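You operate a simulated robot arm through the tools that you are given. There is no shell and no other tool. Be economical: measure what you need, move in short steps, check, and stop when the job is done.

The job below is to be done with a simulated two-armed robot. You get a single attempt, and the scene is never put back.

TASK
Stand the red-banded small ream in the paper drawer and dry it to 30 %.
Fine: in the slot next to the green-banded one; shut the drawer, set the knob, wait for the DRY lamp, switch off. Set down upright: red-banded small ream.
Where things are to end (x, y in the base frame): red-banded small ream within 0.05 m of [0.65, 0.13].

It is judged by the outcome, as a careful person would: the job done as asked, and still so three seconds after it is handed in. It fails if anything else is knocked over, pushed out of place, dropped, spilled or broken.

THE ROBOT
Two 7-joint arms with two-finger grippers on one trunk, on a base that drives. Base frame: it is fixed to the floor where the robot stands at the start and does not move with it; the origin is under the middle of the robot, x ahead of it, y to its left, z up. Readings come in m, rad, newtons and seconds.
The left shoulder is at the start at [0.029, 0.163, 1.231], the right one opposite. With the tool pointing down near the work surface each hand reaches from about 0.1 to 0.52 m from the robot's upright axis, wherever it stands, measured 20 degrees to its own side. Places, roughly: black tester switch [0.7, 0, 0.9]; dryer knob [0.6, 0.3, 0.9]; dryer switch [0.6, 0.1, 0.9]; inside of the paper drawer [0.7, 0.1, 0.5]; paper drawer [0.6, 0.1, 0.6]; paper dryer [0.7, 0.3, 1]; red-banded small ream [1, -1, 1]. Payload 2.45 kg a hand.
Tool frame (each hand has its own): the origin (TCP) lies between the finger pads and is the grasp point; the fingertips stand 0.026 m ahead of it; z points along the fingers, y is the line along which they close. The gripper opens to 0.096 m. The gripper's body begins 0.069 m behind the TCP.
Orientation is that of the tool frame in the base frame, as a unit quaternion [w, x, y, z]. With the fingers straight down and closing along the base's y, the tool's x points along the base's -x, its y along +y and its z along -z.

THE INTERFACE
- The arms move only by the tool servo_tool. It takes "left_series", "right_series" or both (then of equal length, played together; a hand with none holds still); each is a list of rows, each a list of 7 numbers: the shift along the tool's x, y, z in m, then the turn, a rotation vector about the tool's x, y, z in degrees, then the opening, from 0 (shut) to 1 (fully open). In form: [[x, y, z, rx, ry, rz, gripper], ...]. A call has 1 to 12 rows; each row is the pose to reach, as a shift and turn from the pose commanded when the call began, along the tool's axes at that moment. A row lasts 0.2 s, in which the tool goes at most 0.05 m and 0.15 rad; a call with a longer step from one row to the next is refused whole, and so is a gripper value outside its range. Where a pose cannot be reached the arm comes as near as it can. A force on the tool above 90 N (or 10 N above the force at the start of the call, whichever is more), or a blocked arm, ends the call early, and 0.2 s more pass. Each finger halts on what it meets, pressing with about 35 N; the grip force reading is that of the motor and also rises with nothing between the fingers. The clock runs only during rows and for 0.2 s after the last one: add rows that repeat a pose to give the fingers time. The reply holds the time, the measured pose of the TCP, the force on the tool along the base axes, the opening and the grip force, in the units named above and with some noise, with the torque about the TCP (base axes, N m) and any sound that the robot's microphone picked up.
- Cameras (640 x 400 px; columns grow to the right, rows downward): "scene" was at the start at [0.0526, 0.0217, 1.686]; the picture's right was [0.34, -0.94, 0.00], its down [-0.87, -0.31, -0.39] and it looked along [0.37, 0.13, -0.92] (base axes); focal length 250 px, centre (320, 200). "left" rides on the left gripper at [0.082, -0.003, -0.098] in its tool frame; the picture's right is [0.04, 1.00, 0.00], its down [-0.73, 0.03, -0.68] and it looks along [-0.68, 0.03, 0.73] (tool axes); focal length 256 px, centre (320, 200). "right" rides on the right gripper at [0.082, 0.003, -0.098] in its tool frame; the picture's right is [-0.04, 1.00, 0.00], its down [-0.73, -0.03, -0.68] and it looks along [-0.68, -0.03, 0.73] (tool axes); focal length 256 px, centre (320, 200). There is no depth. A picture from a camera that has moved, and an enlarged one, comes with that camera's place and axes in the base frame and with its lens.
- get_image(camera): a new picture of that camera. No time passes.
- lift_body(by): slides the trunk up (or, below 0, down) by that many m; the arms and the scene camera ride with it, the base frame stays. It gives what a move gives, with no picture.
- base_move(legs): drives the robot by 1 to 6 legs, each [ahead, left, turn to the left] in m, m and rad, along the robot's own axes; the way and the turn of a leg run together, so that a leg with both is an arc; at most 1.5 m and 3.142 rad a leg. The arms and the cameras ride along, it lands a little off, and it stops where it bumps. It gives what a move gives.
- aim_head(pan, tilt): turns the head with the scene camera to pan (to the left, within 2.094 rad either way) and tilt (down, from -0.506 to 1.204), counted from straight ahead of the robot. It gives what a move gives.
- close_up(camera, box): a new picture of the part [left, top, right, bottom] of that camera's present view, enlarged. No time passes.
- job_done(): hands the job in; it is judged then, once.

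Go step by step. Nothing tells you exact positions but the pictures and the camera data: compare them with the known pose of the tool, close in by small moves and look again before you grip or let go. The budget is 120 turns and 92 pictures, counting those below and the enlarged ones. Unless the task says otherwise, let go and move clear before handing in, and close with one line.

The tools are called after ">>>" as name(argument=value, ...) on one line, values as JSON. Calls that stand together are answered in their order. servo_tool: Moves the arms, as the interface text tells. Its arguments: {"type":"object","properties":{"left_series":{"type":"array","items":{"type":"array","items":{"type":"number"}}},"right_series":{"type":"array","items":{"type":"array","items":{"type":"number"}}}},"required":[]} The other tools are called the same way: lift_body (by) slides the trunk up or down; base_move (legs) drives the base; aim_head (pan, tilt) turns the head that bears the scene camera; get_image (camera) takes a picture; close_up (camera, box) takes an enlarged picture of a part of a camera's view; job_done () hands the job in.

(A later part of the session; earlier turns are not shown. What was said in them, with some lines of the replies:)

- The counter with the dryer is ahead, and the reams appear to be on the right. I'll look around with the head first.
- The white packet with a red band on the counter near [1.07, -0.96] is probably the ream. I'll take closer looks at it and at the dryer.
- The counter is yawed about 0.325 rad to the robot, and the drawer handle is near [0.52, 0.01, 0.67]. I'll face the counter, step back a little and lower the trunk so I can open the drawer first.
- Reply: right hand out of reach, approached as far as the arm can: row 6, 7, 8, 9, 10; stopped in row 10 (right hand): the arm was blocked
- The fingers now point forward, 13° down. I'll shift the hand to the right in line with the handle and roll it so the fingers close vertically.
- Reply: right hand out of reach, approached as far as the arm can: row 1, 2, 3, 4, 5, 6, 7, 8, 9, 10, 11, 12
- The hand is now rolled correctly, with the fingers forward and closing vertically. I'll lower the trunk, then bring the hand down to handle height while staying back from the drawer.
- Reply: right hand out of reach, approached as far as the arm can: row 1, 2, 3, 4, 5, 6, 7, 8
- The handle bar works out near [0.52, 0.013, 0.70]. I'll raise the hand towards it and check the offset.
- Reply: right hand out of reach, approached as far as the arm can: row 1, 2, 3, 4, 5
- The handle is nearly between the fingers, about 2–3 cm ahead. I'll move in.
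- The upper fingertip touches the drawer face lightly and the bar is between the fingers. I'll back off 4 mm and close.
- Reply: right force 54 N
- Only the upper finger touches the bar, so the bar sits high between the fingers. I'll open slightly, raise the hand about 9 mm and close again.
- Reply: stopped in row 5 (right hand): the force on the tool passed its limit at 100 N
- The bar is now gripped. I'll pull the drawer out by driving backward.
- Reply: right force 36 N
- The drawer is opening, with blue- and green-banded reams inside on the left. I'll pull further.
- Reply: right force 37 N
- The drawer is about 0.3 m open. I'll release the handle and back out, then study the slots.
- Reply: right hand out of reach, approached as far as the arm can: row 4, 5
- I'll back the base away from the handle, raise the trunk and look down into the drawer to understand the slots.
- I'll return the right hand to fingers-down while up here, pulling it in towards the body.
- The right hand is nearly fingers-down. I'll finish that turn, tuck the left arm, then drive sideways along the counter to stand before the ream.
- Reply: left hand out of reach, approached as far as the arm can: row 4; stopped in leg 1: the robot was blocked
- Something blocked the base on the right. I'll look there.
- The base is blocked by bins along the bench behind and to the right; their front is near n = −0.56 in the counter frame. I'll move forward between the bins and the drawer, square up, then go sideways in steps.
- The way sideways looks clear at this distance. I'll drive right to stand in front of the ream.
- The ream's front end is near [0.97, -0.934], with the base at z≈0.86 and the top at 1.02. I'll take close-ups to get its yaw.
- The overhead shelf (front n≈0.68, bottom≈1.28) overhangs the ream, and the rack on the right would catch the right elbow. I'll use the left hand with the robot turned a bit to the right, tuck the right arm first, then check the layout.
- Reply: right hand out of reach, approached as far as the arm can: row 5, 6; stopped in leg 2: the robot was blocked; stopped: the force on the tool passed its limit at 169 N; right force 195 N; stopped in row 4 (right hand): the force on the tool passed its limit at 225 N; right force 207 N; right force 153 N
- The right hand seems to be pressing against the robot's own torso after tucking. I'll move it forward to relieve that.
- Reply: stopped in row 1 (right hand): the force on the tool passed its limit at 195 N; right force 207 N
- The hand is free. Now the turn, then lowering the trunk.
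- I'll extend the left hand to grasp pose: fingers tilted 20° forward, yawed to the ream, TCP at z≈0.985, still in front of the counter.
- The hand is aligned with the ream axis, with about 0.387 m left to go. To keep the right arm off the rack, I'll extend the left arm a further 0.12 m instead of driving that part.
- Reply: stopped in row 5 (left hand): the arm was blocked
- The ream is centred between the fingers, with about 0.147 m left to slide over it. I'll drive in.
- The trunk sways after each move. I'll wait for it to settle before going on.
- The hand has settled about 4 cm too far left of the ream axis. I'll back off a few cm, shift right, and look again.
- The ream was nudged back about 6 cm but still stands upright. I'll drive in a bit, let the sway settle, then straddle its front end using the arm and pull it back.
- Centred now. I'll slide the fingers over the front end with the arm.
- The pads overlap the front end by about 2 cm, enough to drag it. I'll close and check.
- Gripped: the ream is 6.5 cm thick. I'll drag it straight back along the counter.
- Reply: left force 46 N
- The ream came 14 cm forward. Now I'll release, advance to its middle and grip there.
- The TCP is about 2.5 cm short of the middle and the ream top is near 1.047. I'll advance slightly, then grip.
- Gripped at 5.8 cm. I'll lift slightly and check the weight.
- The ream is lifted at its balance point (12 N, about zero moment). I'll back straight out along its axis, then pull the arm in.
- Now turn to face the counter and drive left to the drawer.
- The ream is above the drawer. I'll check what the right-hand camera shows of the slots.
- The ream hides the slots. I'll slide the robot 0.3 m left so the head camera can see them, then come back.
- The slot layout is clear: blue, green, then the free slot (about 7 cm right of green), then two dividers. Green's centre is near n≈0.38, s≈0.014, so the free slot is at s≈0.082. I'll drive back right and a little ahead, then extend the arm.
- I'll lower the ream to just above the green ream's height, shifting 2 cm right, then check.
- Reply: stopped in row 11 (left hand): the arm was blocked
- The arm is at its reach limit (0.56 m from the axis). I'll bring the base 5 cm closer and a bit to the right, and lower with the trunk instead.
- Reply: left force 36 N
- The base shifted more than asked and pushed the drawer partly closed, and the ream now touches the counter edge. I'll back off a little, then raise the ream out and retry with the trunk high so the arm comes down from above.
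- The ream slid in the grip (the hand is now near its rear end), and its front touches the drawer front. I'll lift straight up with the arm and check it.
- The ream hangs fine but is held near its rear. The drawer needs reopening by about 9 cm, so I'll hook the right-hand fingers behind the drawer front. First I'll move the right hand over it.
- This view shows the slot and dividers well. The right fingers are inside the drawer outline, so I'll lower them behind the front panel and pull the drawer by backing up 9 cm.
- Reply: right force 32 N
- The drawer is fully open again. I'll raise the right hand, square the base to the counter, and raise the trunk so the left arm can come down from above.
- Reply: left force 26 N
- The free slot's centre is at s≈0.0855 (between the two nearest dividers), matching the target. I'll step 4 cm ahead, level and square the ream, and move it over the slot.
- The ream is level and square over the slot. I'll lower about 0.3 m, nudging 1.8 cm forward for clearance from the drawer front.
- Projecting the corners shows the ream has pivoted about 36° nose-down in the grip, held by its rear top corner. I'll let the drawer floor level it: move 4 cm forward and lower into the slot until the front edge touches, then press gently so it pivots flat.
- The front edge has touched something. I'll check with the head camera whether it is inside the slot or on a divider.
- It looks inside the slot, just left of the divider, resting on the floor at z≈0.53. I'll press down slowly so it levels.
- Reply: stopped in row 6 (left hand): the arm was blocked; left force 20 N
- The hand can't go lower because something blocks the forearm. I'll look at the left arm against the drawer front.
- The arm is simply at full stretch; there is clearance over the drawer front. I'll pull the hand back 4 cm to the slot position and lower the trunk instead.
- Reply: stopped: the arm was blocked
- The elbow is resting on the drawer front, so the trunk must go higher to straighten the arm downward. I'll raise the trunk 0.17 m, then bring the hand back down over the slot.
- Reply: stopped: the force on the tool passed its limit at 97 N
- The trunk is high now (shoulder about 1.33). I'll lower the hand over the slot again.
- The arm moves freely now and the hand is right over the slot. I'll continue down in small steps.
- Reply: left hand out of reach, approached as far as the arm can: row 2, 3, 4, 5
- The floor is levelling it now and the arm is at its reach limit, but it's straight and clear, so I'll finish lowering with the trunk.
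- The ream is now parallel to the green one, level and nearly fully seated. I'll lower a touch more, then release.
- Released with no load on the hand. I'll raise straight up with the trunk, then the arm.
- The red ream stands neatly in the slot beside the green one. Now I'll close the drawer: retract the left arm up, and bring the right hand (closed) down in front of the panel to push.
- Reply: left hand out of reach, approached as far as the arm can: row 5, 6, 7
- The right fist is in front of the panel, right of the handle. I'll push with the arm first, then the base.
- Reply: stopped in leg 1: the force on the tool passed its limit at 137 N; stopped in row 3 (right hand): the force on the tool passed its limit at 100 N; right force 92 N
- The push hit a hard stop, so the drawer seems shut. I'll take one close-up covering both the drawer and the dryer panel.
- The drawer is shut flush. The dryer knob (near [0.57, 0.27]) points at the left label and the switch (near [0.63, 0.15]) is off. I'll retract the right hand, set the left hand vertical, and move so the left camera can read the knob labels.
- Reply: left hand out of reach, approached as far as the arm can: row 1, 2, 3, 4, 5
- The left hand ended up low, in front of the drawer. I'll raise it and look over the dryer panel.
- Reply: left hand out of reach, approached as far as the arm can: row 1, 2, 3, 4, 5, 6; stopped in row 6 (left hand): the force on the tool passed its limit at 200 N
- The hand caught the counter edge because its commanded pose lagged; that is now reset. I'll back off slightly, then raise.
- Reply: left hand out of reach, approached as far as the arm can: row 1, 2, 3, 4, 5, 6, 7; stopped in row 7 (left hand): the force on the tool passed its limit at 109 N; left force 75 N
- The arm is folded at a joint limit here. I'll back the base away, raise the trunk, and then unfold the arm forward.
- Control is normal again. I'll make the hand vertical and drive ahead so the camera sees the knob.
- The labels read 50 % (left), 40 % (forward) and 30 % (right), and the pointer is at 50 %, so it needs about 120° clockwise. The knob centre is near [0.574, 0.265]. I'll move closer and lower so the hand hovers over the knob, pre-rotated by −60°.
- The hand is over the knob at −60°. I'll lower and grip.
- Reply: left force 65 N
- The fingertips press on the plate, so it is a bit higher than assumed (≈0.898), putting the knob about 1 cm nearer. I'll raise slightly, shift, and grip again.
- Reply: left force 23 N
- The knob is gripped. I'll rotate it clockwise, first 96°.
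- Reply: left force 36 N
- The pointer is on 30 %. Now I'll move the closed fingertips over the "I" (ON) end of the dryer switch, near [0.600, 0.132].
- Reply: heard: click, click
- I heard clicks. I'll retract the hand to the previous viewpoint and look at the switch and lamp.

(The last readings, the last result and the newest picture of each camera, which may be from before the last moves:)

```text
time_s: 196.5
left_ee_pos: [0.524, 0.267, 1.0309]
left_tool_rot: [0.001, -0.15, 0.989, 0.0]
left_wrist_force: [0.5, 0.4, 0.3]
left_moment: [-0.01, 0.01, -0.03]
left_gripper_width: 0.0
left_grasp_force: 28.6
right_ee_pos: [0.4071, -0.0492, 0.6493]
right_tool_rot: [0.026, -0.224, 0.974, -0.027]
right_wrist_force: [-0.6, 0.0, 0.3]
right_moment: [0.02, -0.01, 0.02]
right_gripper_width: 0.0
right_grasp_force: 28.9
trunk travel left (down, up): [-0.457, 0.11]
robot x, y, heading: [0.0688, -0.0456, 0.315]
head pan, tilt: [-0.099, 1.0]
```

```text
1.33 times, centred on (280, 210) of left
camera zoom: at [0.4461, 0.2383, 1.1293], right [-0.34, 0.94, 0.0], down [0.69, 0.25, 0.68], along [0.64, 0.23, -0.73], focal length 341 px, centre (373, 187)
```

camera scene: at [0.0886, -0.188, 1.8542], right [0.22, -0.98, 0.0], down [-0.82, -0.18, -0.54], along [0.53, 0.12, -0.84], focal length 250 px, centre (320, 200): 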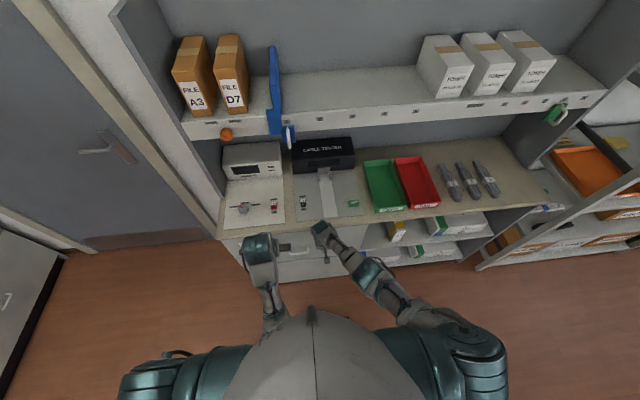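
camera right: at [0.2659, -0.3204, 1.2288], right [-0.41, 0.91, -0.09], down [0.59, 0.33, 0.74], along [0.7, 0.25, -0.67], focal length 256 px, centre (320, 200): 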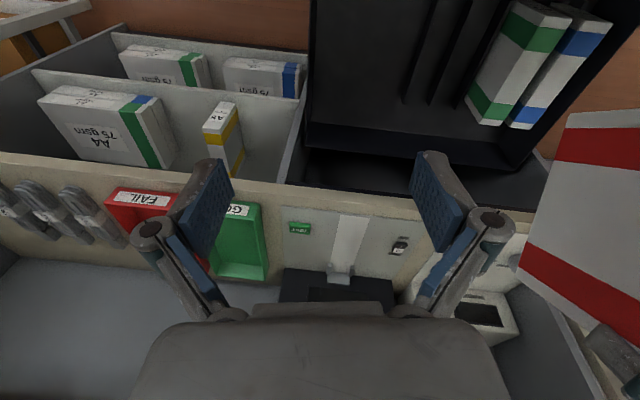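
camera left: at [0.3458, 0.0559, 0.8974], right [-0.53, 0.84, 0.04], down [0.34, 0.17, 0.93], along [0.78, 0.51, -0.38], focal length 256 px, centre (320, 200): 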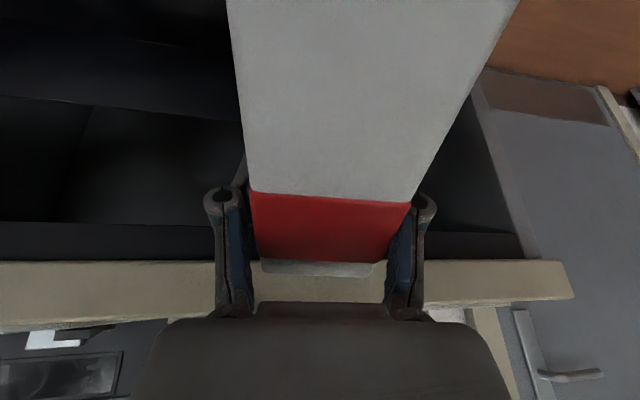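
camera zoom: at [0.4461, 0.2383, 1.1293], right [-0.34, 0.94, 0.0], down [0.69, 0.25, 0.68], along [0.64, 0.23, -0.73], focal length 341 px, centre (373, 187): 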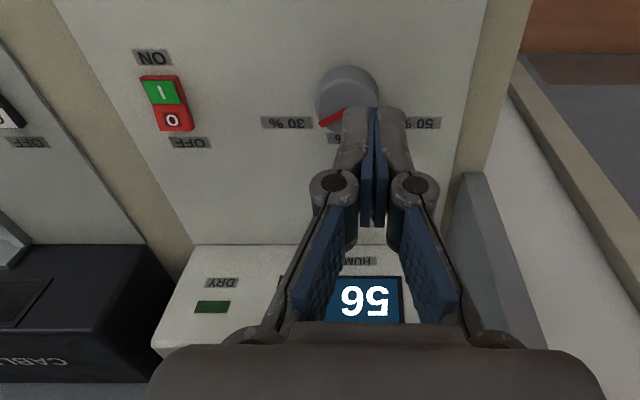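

The dryer is on: the switch shows green "I", the display reads 56, the knob is at 30 %, and the DRY lamp is still dark. I'll wait here and listen.

>>> servo_tool(left_series=[[0, 0, 0, 0, 0, 0, 0], [0, 0, 0, 0, 0, 0, 0], [0, 0, 0, 0, 0, 0, 0], [0, 0, 0, 0, 0, 0, 0], [0, 0, 0, 0, 0, 0, 0], [0, 0, 0, 0, 0, 0, 0], [0, 0, 0, 0, 0, 0, 0], [0, 0, 0, 0, 0, 0, 0], [0, 0, 0, 0, 0, 0, 0], [0, 0, 0, 0, 0, 0, 0], [0, 0, 0, 0, 0, 0, 0], [0, 0, 0, 0, 0, 0, 0]])

>>> servo_tool(left_series=[[0, 0, 0, 0, 0, 0, 0], [0, 0, 0, 0, 0, 0, 0], [0, 0, 0, 0, 0, 0, 0], [0, 0, 0, 0, 0, 0, 0], [0, 0, 0, 0, 0, 0, 0], [0, 0, 0, 0, 0, 0, 0], [0, 0, 0, 0, 0, 0, 0], [0, 0, 0, 0, 0, 0, 0], [0, 0, 0, 0, 0, 0, 0], [0, 0, 0, 0, 0, 0, 0], [0, 0, 0, 0, 0, 0, 0], [0, 0, 0, 0, 0, 0, 0]])

>>> servo_tool(left_series=[[0, 0, 0, 0, 0, 0, 0], [0, 0, 0, 0, 0, 0, 0], [0, 0, 0, 0, 0, 0, 0], [0, 0, 0, 0, 0, 0, 0], [0, 0, 0, 0, 0, 0, 0], [0, 0, 0, 0, 0, 0, 0], [0, 0, 0, 0, 0, 0, 0], [0, 0, 0, 0, 0, 0, 0], [0, 0, 0, 0, 0, 0, 0], [0, 0, 0, 0, 0, 0, 0], [0, 0, 0, 0, 0, 0, 0], [0, 0, 0, 0, 0, 0, 0]])

>>> servo_tool(left_series=[[0, 0, 0, 0, 0, 0, 0], [0, 0, 0, 0, 0, 0, 0], [0, 0, 0, 0, 0, 0, 0], [0, 0, 0, 0, 0, 0, 0], [0, 0, 0, 0, 0, 0, 0], [0, 0, 0, 0, 0, 0, 0], [0, 0, 0, 0, 0, 0, 0], [0, 0, 0, 0, 0, 0, 0], [0, 0, 0, 0, 0, 0, 0], [0, 0, 0, 0, 0, 0, 0], [0, 0, 0, 0, 0, 0, 0], [0, 0, 0, 0, 0, 0, 0]])

>>> servo_tool(left_series=[[0, 0, 0, 0, 0, 0, 0], [0, 0, 0, 0, 0, 0, 0], [0, 0, 0, 0, 0, 0, 0], [0, 0, 0, 0, 0, 0, 0], [0, 0, 0, 0, 0, 0, 0], [0, 0, 0, 0, 0, 0, 0], [0, 0, 0, 0, 0, 0, 0], [0, 0, 0, 0, 0, 0, 0], [0, 0, 0, 0, 0, 0, 0], [0, 0, 0, 0, 0, 0, 0], [0, 0, 0, 0, 0, 0, 0], [0, 0, 0, 0, 0, 0, 0]])

>>> servo_tool(left_series=[[0, 0, 0, 0, 0, 0, 0], [0, 0, 0, 0, 0, 0, 0], [0, 0, 0, 0, 0, 0, 0], [0, 0, 0, 0, 0, 0, 0], [0, 0, 0, 0, 0, 0, 0], [0, 0, 0, 0, 0, 0, 0], [0, 0, 0, 0, 0, 0, 0], [0, 0, 0, 0, 0, 0, 0], [0, 0, 0, 0, 0, 0, 0], [0, 0, 0, 0, 0, 0, 0], [0, 0, 0, 0, 0, 0, 0], [0, 0, 0, 0, 0, 0, 0]])

```text
time_s: 199.1
left_ee_pos: [0.5234, 0.2659, 1.0305]
left_tool_rot: [0.001, -0.15, 0.989, 0.0]
left_wrist_force: [0.6, -0.6, 0.0]
left_moment: [0.02, 0.0, -0.01]
left_gripper_width: 0.0001
left_grasp_force: 28.6
right_ee_pos: [0.4073, -0.0502, 0.6507]
right_tool_rot: [0.026, -0.224, 0.974, -0.027]
right_wrist_force: [-0.5, 0.8, 0.1]
right_moment: [0.0, 0.02, 0.0]
right_gripper_width: 0.0
right_grasp_force: 28.9
trunk travel left (down, up): [-0.457, 0.11]
robot x, y, heading: [0.0734, -0.0476, 0.317]
head pan, tilt: [-0.099, 1.0]
```

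```text
time_s: 201.7
left_ee_pos: [0.5253, 0.2658, 1.0305]
left_tool_rot: [0.001, -0.151, 0.989, 0.001]
left_wrist_force: [0.6, 0.7, 1.3]
left_moment: [-0.05, 0.01, -0.01]
left_gripper_width: 0.0
left_grasp_force: 28.9
right_ee_pos: [0.4068, -0.0498, 0.6485]
right_tool_rot: [0.026, -0.225, 0.974, -0.027]
right_wrist_force: [-0.4, 0.1, 0.1]
right_moment: [0.02, 0.02, -0.02]
right_gripper_width: 0.0
right_grasp_force: 28.4
trunk travel left (down, up): [-0.457, 0.11]
robot x, y, heading: [0.0699, -0.0509, 0.319]
head pan, tilt: [-0.099, 1.0]
```

```text
time_s: 204.3
left_ee_pos: [0.5245, 0.266, 1.0299]
left_tool_rot: [0.002, -0.15, 0.989, 0.001]
left_wrist_force: [-0.4, 0.6, 0.2]
left_moment: [0.01, 0.03, 0.01]
left_gripper_width: 0.0
left_grasp_force: 28.7
right_ee_pos: [0.4077, -0.0509, 0.6493]
right_tool_rot: [0.026, -0.225, 0.974, -0.028]
right_wrist_force: [0.0, -0.4, -0.5]
right_moment: [0.02, -0.02, 0.0]
right_gripper_width: 0.0
right_grasp_force: 28.7
trunk travel left (down, up): [-0.457, 0.11]
robot x, y, heading: [0.0734, -0.0485, 0.319]
head pan, tilt: [-0.099, 1.0]
```

```text
time_s: 206.9
left_ee_pos: [0.5249, 0.2662, 1.0307]
left_tool_rot: [0.002, -0.15, 0.989, 0.001]
left_wrist_force: [-0.9, 0.4, 0.1]
left_moment: [0.01, -0.01, 0.01]
left_gripper_width: 0.0001
left_grasp_force: 28.0
right_ee_pos: [0.4071, -0.0496, 0.6492]
right_tool_rot: [0.026, -0.224, 0.974, -0.027]
right_wrist_force: [-0.1, -0.5, 0.3]
right_moment: [0.01, -0.01, 0.02]
right_gripper_width: 0.0
right_grasp_force: 28.9
trunk travel left (down, up): [-0.457, 0.11]
robot x, y, heading: [0.0685, -0.0486, 0.319]
head pan, tilt: [-0.099, 1.0]
```

```text
time_s: 209.5
left_ee_pos: [0.5234, 0.2657, 1.0304]
left_tool_rot: [0.001, -0.151, 0.989, 0.0]
left_wrist_force: [0.6, 0.2, -0.6]
left_moment: [0.0, 0.01, 0.0]
left_gripper_width: 0.0
left_grasp_force: 27.6
right_ee_pos: [0.4067, -0.0489, 0.6499]
right_tool_rot: [0.026, -0.224, 0.974, -0.027]
right_wrist_force: [0.4, 0.1, 0.0]
right_moment: [-0.01, 0.0, -0.06]
right_gripper_width: 0.0
right_grasp_force: 28.0
trunk travel left (down, up): [-0.457, 0.11]
robot x, y, heading: [0.0739, -0.0512, 0.32]
head pan, tilt: [-0.099, 1.0]
```

```text
time_s: 212.1
left_ee_pos: [0.5245, 0.2667, 1.0294]
left_tool_rot: [0.002, -0.15, 0.989, 0.0]
left_wrist_force: [1.1, 0.1, 1.0]
left_moment: [0.0, 0.02, -0.01]
left_gripper_width: 0.0
left_grasp_force: 28.8
right_ee_pos: [0.407, -0.0503, 0.6486]
right_tool_rot: [0.026, -0.225, 0.974, -0.028]
right_wrist_force: [0.1, -0.1, 0.0]
right_moment: [0.0, 0.02, 0.0]
right_gripper_width: 0.0003
right_grasp_force: 28.4
trunk travel left (down, up): [-0.457, 0.11]
robot x, y, heading: [0.0709, -0.0496, 0.32]
head pan, tilt: [-0.099, 1.0]
```

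>>> servo_tool(left_series=[[0, 0, 0, 0, 0, 0, 0], [0, 0, 0, 0, 0, 0, 0], [0, 0, 0, 0, 0, 0, 0], [0, 0, 0, 0, 0, 0, 0], [0, 0, 0, 0, 0, 0, 0], [0, 0, 0, 0, 0, 0, 0], [0, 0, 0, 0, 0, 0, 0], [0, 0, 0, 0, 0, 0, 0], [0, 0, 0, 0, 0, 0, 0], [0, 0, 0, 0, 0, 0, 0], [0, 0, 0, 0, 0, 0, 0], [0, 0, 0, 0, 0, 0, 0]])

>>> servo_tool(left_series=[[0, 0, 0, 0, 0, 0, 0], [0, 0, 0, 0, 0, 0, 0], [0, 0, 0, 0, 0, 0, 0], [0, 0, 0, 0, 0, 0, 0], [0, 0, 0, 0, 0, 0, 0], [0, 0, 0, 0, 0, 0, 0], [0, 0, 0, 0, 0, 0, 0], [0, 0, 0, 0, 0, 0, 0], [0, 0, 0, 0, 0, 0, 0], [0, 0, 0, 0, 0, 0, 0], [0, 0, 0, 0, 0, 0, 0], [0, 0, 0, 0, 0, 0, 0]])

>>> servo_tool(left_series=[[0, 0, 0, 0, 0, 0, 0], [0, 0, 0, 0, 0, 0, 0], [0, 0, 0, 0, 0, 0, 0], [0, 0, 0, 0, 0, 0, 0], [0, 0, 0, 0, 0, 0, 0], [0, 0, 0, 0, 0, 0, 0], [0, 0, 0, 0, 0, 0, 0], [0, 0, 0, 0, 0, 0, 0], [0, 0, 0, 0, 0, 0, 0], [0, 0, 0, 0, 0, 0, 0], [0, 0, 0, 0, 0, 0, 0], [0, 0, 0, 0, 0, 0, 0]])

>>> servo_tool(left_series=[[0, 0, 0, 0, 0, 0, 0], [0, 0, 0, 0, 0, 0, 0], [0, 0, 0, 0, 0, 0, 0], [0, 0, 0, 0, 0, 0, 0], [0, 0, 0, 0, 0, 0, 0], [0, 0, 0, 0, 0, 0, 0], [0, 0, 0, 0, 0, 0, 0], [0, 0, 0, 0, 0, 0, 0], [0, 0, 0, 0, 0, 0, 0], [0, 0, 0, 0, 0, 0, 0], [0, 0, 0, 0, 0, 0, 0], [0, 0, 0, 0, 0, 0, 0]])

>>> servo_tool(left_series=[[0, 0, 0, 0, 0, 0, 0], [0, 0, 0, 0, 0, 0, 0], [0, 0, 0, 0, 0, 0, 0], [0, 0, 0, 0, 0, 0, 0], [0, 0, 0, 0, 0, 0, 0], [0, 0, 0, 0, 0, 0, 0], [0, 0, 0, 0, 0, 0, 0], [0, 0, 0, 0, 0, 0, 0], [0, 0, 0, 0, 0, 0, 0], [0, 0, 0, 0, 0, 0, 0], [0, 0, 0, 0, 0, 0, 0], [0, 0, 0, 0, 0, 0, 0]])

>>> servo_tool(left_series=[[0, 0, 0, 0, 0, 0, 0], [0, 0, 0, 0, 0, 0, 0], [0, 0, 0, 0, 0, 0, 0], [0, 0, 0, 0, 0, 0, 0], [0, 0, 0, 0, 0, 0, 0], [0, 0, 0, 0, 0, 0, 0], [0, 0, 0, 0, 0, 0, 0], [0, 0, 0, 0, 0, 0, 0], [0, 0, 0, 0, 0, 0, 0], [0, 0, 0, 0, 0, 0, 0], [0, 0, 0, 0, 0, 0, 0], [0, 0, 0, 0, 0, 0, 0]])

```text
time_s: 214.7
left_ee_pos: [0.5244, 0.2667, 1.0301]
left_tool_rot: [0.002, -0.151, 0.989, 0.0]
left_wrist_force: [0.0, -0.6, 0.6]
left_moment: [-0.01, -0.05, 0.0]
left_gripper_width: 0.0
left_grasp_force: 28.9
right_ee_pos: [0.407, -0.0492, 0.6493]
right_tool_rot: [0.025, -0.225, 0.974, -0.028]
right_wrist_force: [-0.1, -0.1, -1.1]
right_moment: [-0.04, -0.01, 0.03]
right_gripper_width: 0.0001
right_grasp_force: 29.2
trunk travel left (down, up): [-0.457, 0.11]
robot x, y, heading: [0.0739, -0.0498, 0.314]
head pan, tilt: [-0.099, 1.0]
```

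```text
time_s: 217.3
left_ee_pos: [0.5243, 0.266, 1.0297]
left_tool_rot: [0.002, -0.15, 0.989, 0.0]
left_wrist_force: [-0.6, -0.7, -0.2]
left_moment: [0.05, 0.03, 0.0]
left_gripper_width: 0.0
left_grasp_force: 28.3
right_ee_pos: [0.408, -0.05, 0.6496]
right_tool_rot: [0.026, -0.224, 0.974, -0.027]
right_wrist_force: [0.2, 0.4, -0.1]
right_moment: [0.03, 0.04, -0.01]
right_gripper_width: 0.0
right_grasp_force: 28.7
trunk travel left (down, up): [-0.457, 0.11]
robot x, y, heading: [0.0697, -0.0482, 0.322]
head pan, tilt: [-0.099, 1.0]
```

```text
time_s: 219.9
left_ee_pos: [0.5243, 0.2656, 1.0307]
left_tool_rot: [0.002, -0.151, 0.988, 0.0]
left_wrist_force: [0.9, 0.6, 0.1]
left_moment: [0.0, -0.01, -0.01]
left_gripper_width: 0.0
left_grasp_force: 28.0
right_ee_pos: [0.4072, -0.0503, 0.6506]
right_tool_rot: [0.026, -0.225, 0.974, -0.026]
right_wrist_force: [-0.7, 0.3, -0.2]
right_moment: [-0.01, 0.0, 0.01]
right_gripper_width: 0.0003
right_grasp_force: 28.6
trunk travel left (down, up): [-0.457, 0.11]
robot x, y, heading: [0.0675, -0.0463, 0.313]
head pan, tilt: [-0.099, 1.0]
```

```text
time_s: 222.5
left_ee_pos: [0.5237, 0.2658, 1.0307]
left_tool_rot: [0.001, -0.15, 0.989, 0.0]
left_wrist_force: [0.2, -0.3, 0.5]
left_moment: [0.02, -0.02, -0.01]
left_gripper_width: 0.0
left_grasp_force: 29.0
right_ee_pos: [0.4069, -0.0501, 0.6493]
right_tool_rot: [0.026, -0.224, 0.974, -0.027]
right_wrist_force: [0.3, 0.4, 0.0]
right_moment: [0.01, 0.01, -0.02]
right_gripper_width: 0.0
right_grasp_force: 28.8
trunk travel left (down, up): [-0.457, 0.11]
robot x, y, heading: [0.0736, -0.0508, 0.322]
head pan, tilt: [-0.099, 1.0]
```

```text
time_s: 225.1
left_ee_pos: [0.5242, 0.2648, 1.0299]
left_tool_rot: [0.002, -0.15, 0.989, 0.0]
left_wrist_force: [0.3, -0.1, 0.5]
left_moment: [-0.01, -0.03, -0.02]
left_gripper_width: 0.0002
left_grasp_force: 28.1
right_ee_pos: [0.4066, -0.0497, 0.6493]
right_tool_rot: [0.026, -0.224, 0.974, -0.027]
right_wrist_force: [1.2, 0.4, -0.5]
right_moment: [0.02, 0.01, -0.02]
right_gripper_width: 0.0
right_grasp_force: 28.5
trunk travel left (down, up): [-0.457, 0.11]
robot x, y, heading: [0.0689, -0.0499, 0.32]
head pan, tilt: [-0.099, 1.0]
```

```text
time_s: 227.7
left_ee_pos: [0.5242, 0.266, 1.031]
left_tool_rot: [0.002, -0.15, 0.989, 0.0]
left_wrist_force: [0.3, 0.8, -0.8]
left_moment: [-0.01, 0.0, 0.01]
left_gripper_width: 0.0
left_grasp_force: 28.4
right_ee_pos: [0.4073, -0.0496, 0.6501]
right_tool_rot: [0.027, -0.224, 0.974, -0.028]
right_wrist_force: [0.0, 0.4, -0.8]
right_moment: [-0.02, -0.01, -0.01]
right_gripper_width: 0.0
right_grasp_force: 28.1
trunk travel left (down, up): [-0.457, 0.11]
robot x, y, heading: [0.0745, -0.0487, 0.323]
head pan, tilt: [-0.099, 1.0]
```

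No sound so far. I'll use the last picture now; if the lamp isn't lit, the humidity reading will give the drying rate.

>>> close_up(camera="left", box=[120, 60, 440, 360])

```text
1.33 times, centred on (280, 210) of left
camera zoom: at [0.4463, 0.238, 1.1293], right [-0.34, 0.94, 0.0], down [0.69, 0.25, 0.68], along [0.64, 0.23, -0.73], focal length 341 px, centre (373, 187)
```

zoom: 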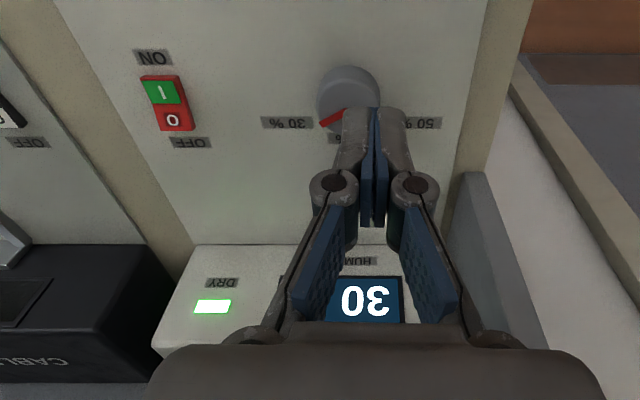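

The DRY lamp is lit and the display reads 30. Now I'll switch off by pressing the "O" end, near [0.640, 0.145].

>>> servo_tool(left_series=[[-0.015, -0.04, 0, 0, 0, 0, 0], [-0.03, -0.08, 0, 0, 0, 0, 0], [-0.05, -0.115, 0, 0, 0, 0, 0], [-0.0746, -0.1498, 0, 0, 0, 0, 0], [-0.0746, -0.1498, 0, 0, 0, 0, 0], [-0.0746, -0.1498, 0.03, 0, 0, 0, 0], [-0.0746, -0.1498, 0.06, 0, 0, 0, 0], [-0.0746, -0.1498, 0.06, 0, 0, 0, 0], [-0.0746, -0.1498, 0.06, 0, 0, 0, 0]])

```text
time_s: 229.7
left_ee_pos: [0.6444, 0.1421, 0.9685]
left_tool_rot: [0.002, -0.15, 0.989, 0.001]
left_wrist_force: [0.7, 0.1, 0.1]
left_moment: [0.03, -0.01, -0.02]
left_gripper_width: 0.0
left_grasp_force: 29.0
right_ee_pos: [0.4081, -0.0515, 0.6499]
right_tool_rot: [0.026, -0.224, 0.974, -0.026]
right_wrist_force: [-0.2, 0.5, 0.3]
right_moment: [-0.03, 0.01, 0.0]
right_gripper_width: 0.0
right_grasp_force: 29.3
trunk travel left (down, up): [-0.457, 0.11]
robot x, y, heading: [0.0686, -0.0502, 0.318]
head pan, tilt: [-0.099, 1.0]
```

>>> servo_tool(left_series=[[0.003, 0.004, 0.01, 0, 0, 0, 0], [0.003, 0.004, 0.02, 0, 0, 0, 0], [0.003, 0.004, 0.027, 0, 0, 0, 0], [0.003, 0.004, 0.033, 0, 0, 0, 0], [0.003, 0.004, 0.036, 0, 0, 0, 0], [0.003, 0.004, 0.036, 0, 0, 0, 0]])

```text
time_s: 231.1
left_ee_pos: [0.6405, 0.1472, 0.9354]
left_tool_rot: [0.005, -0.15, 0.989, 0.0]
left_wrist_force: [4.5, 3.4, 19.5]
left_moment: [0.01, 0.12, -0.03]
left_gripper_width: 0.0061
left_grasp_force: 28.7
right_ee_pos: [0.4066, -0.0505, 0.65]
right_tool_rot: [0.027, -0.224, 0.974, -0.027]
right_wrist_force: [0.2, -0.6, -0.5]
right_moment: [0.01, 0.05, -0.02]
right_gripper_width: 0.0
right_grasp_force: 28.3
trunk travel left (down, up): [-0.457, 0.11]
robot x, y, heading: [0.0736, -0.0486, 0.319]
head pan, tilt: [-0.099, 1.0]
heard: click, click
```

The same double click as when switching on, so it should now be off. I'll lift the hand clear and back away.

>>> servo_tool(left_series=[[0, 0, -0.04, 0, 0, 0, 0], [0, 0, -0.08, 0, 0, 0, 0], [0.01, 0.01, -0.11, 0, 0, 0, 0], [0.04, 0.03, -0.11, 0, 0, 0, 0], [0.04, 0.03, -0.11, 0, 0, 0, 0]])

>>> base_move(legs=[[-0.15, 0, 0]])

```text
time_s: 232.3
left_ee_pos: [0.5906, 0.1686, 1.0417]
left_tool_rot: [0.003, -0.15, 0.989, 0.0]
left_wrist_force: [-0.3, -0.6, -0.3]
left_moment: [-0.06, -0.02, 0.0]
left_gripper_width: 0.0002
left_grasp_force: 28.7
right_ee_pos: [0.4053, -0.0482, 0.6493]
right_tool_rot: [0.026, -0.224, 0.974, -0.028]
right_wrist_force: [-0.2, -0.5, 0.3]
right_moment: [0.0, 0.0, 0.01]
right_gripper_width: 0.0001
right_grasp_force: 28.4
trunk travel left (down, up): [-0.457, 0.11]
robot x, y, heading: [0.0713, -0.0512, 0.319]
head pan, tilt: [-0.099, 1.0]
```

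```text
time_s: 233.7
left_ee_pos: [0.4482, 0.1158, 1.0417]
left_tool_rot: [0.001, -0.15, 0.989, 0.001]
left_wrist_force: [-0.1, 0.1, 0.5]
left_moment: [0.03, -0.01, 0.01]
left_gripper_width: 0.0
left_grasp_force: 28.8
right_ee_pos: [0.2638, -0.0987, 0.6488]
right_tool_rot: [0.026, -0.225, 0.974, -0.026]
right_wrist_force: [0.3, -0.1, 0.8]
right_moment: [-0.01, -0.02, -0.03]
right_gripper_width: 0.0
right_grasp_force: 28.4
trunk travel left (down, up): [-0.457, 0.11]
robot x, y, heading: [-0.0732, -0.0996, 0.321]
head pan, tilt: [-0.099, 1.0]
```

The ream is in its slot and dried to 30 %, the drawer is shut, the switch has been pressed off and both hands are clear, so I'm handing in.

>>> job_done()

```text
The job is handed in.
```

The red-banded small ream stands upright in the slot next to the green-banded one, with the drawer shut. It dried at the 30 % setting until the DRY lamp lit and the display read 30. I then switched the dryer off, judging that by the click, because no pictures were left to check it.
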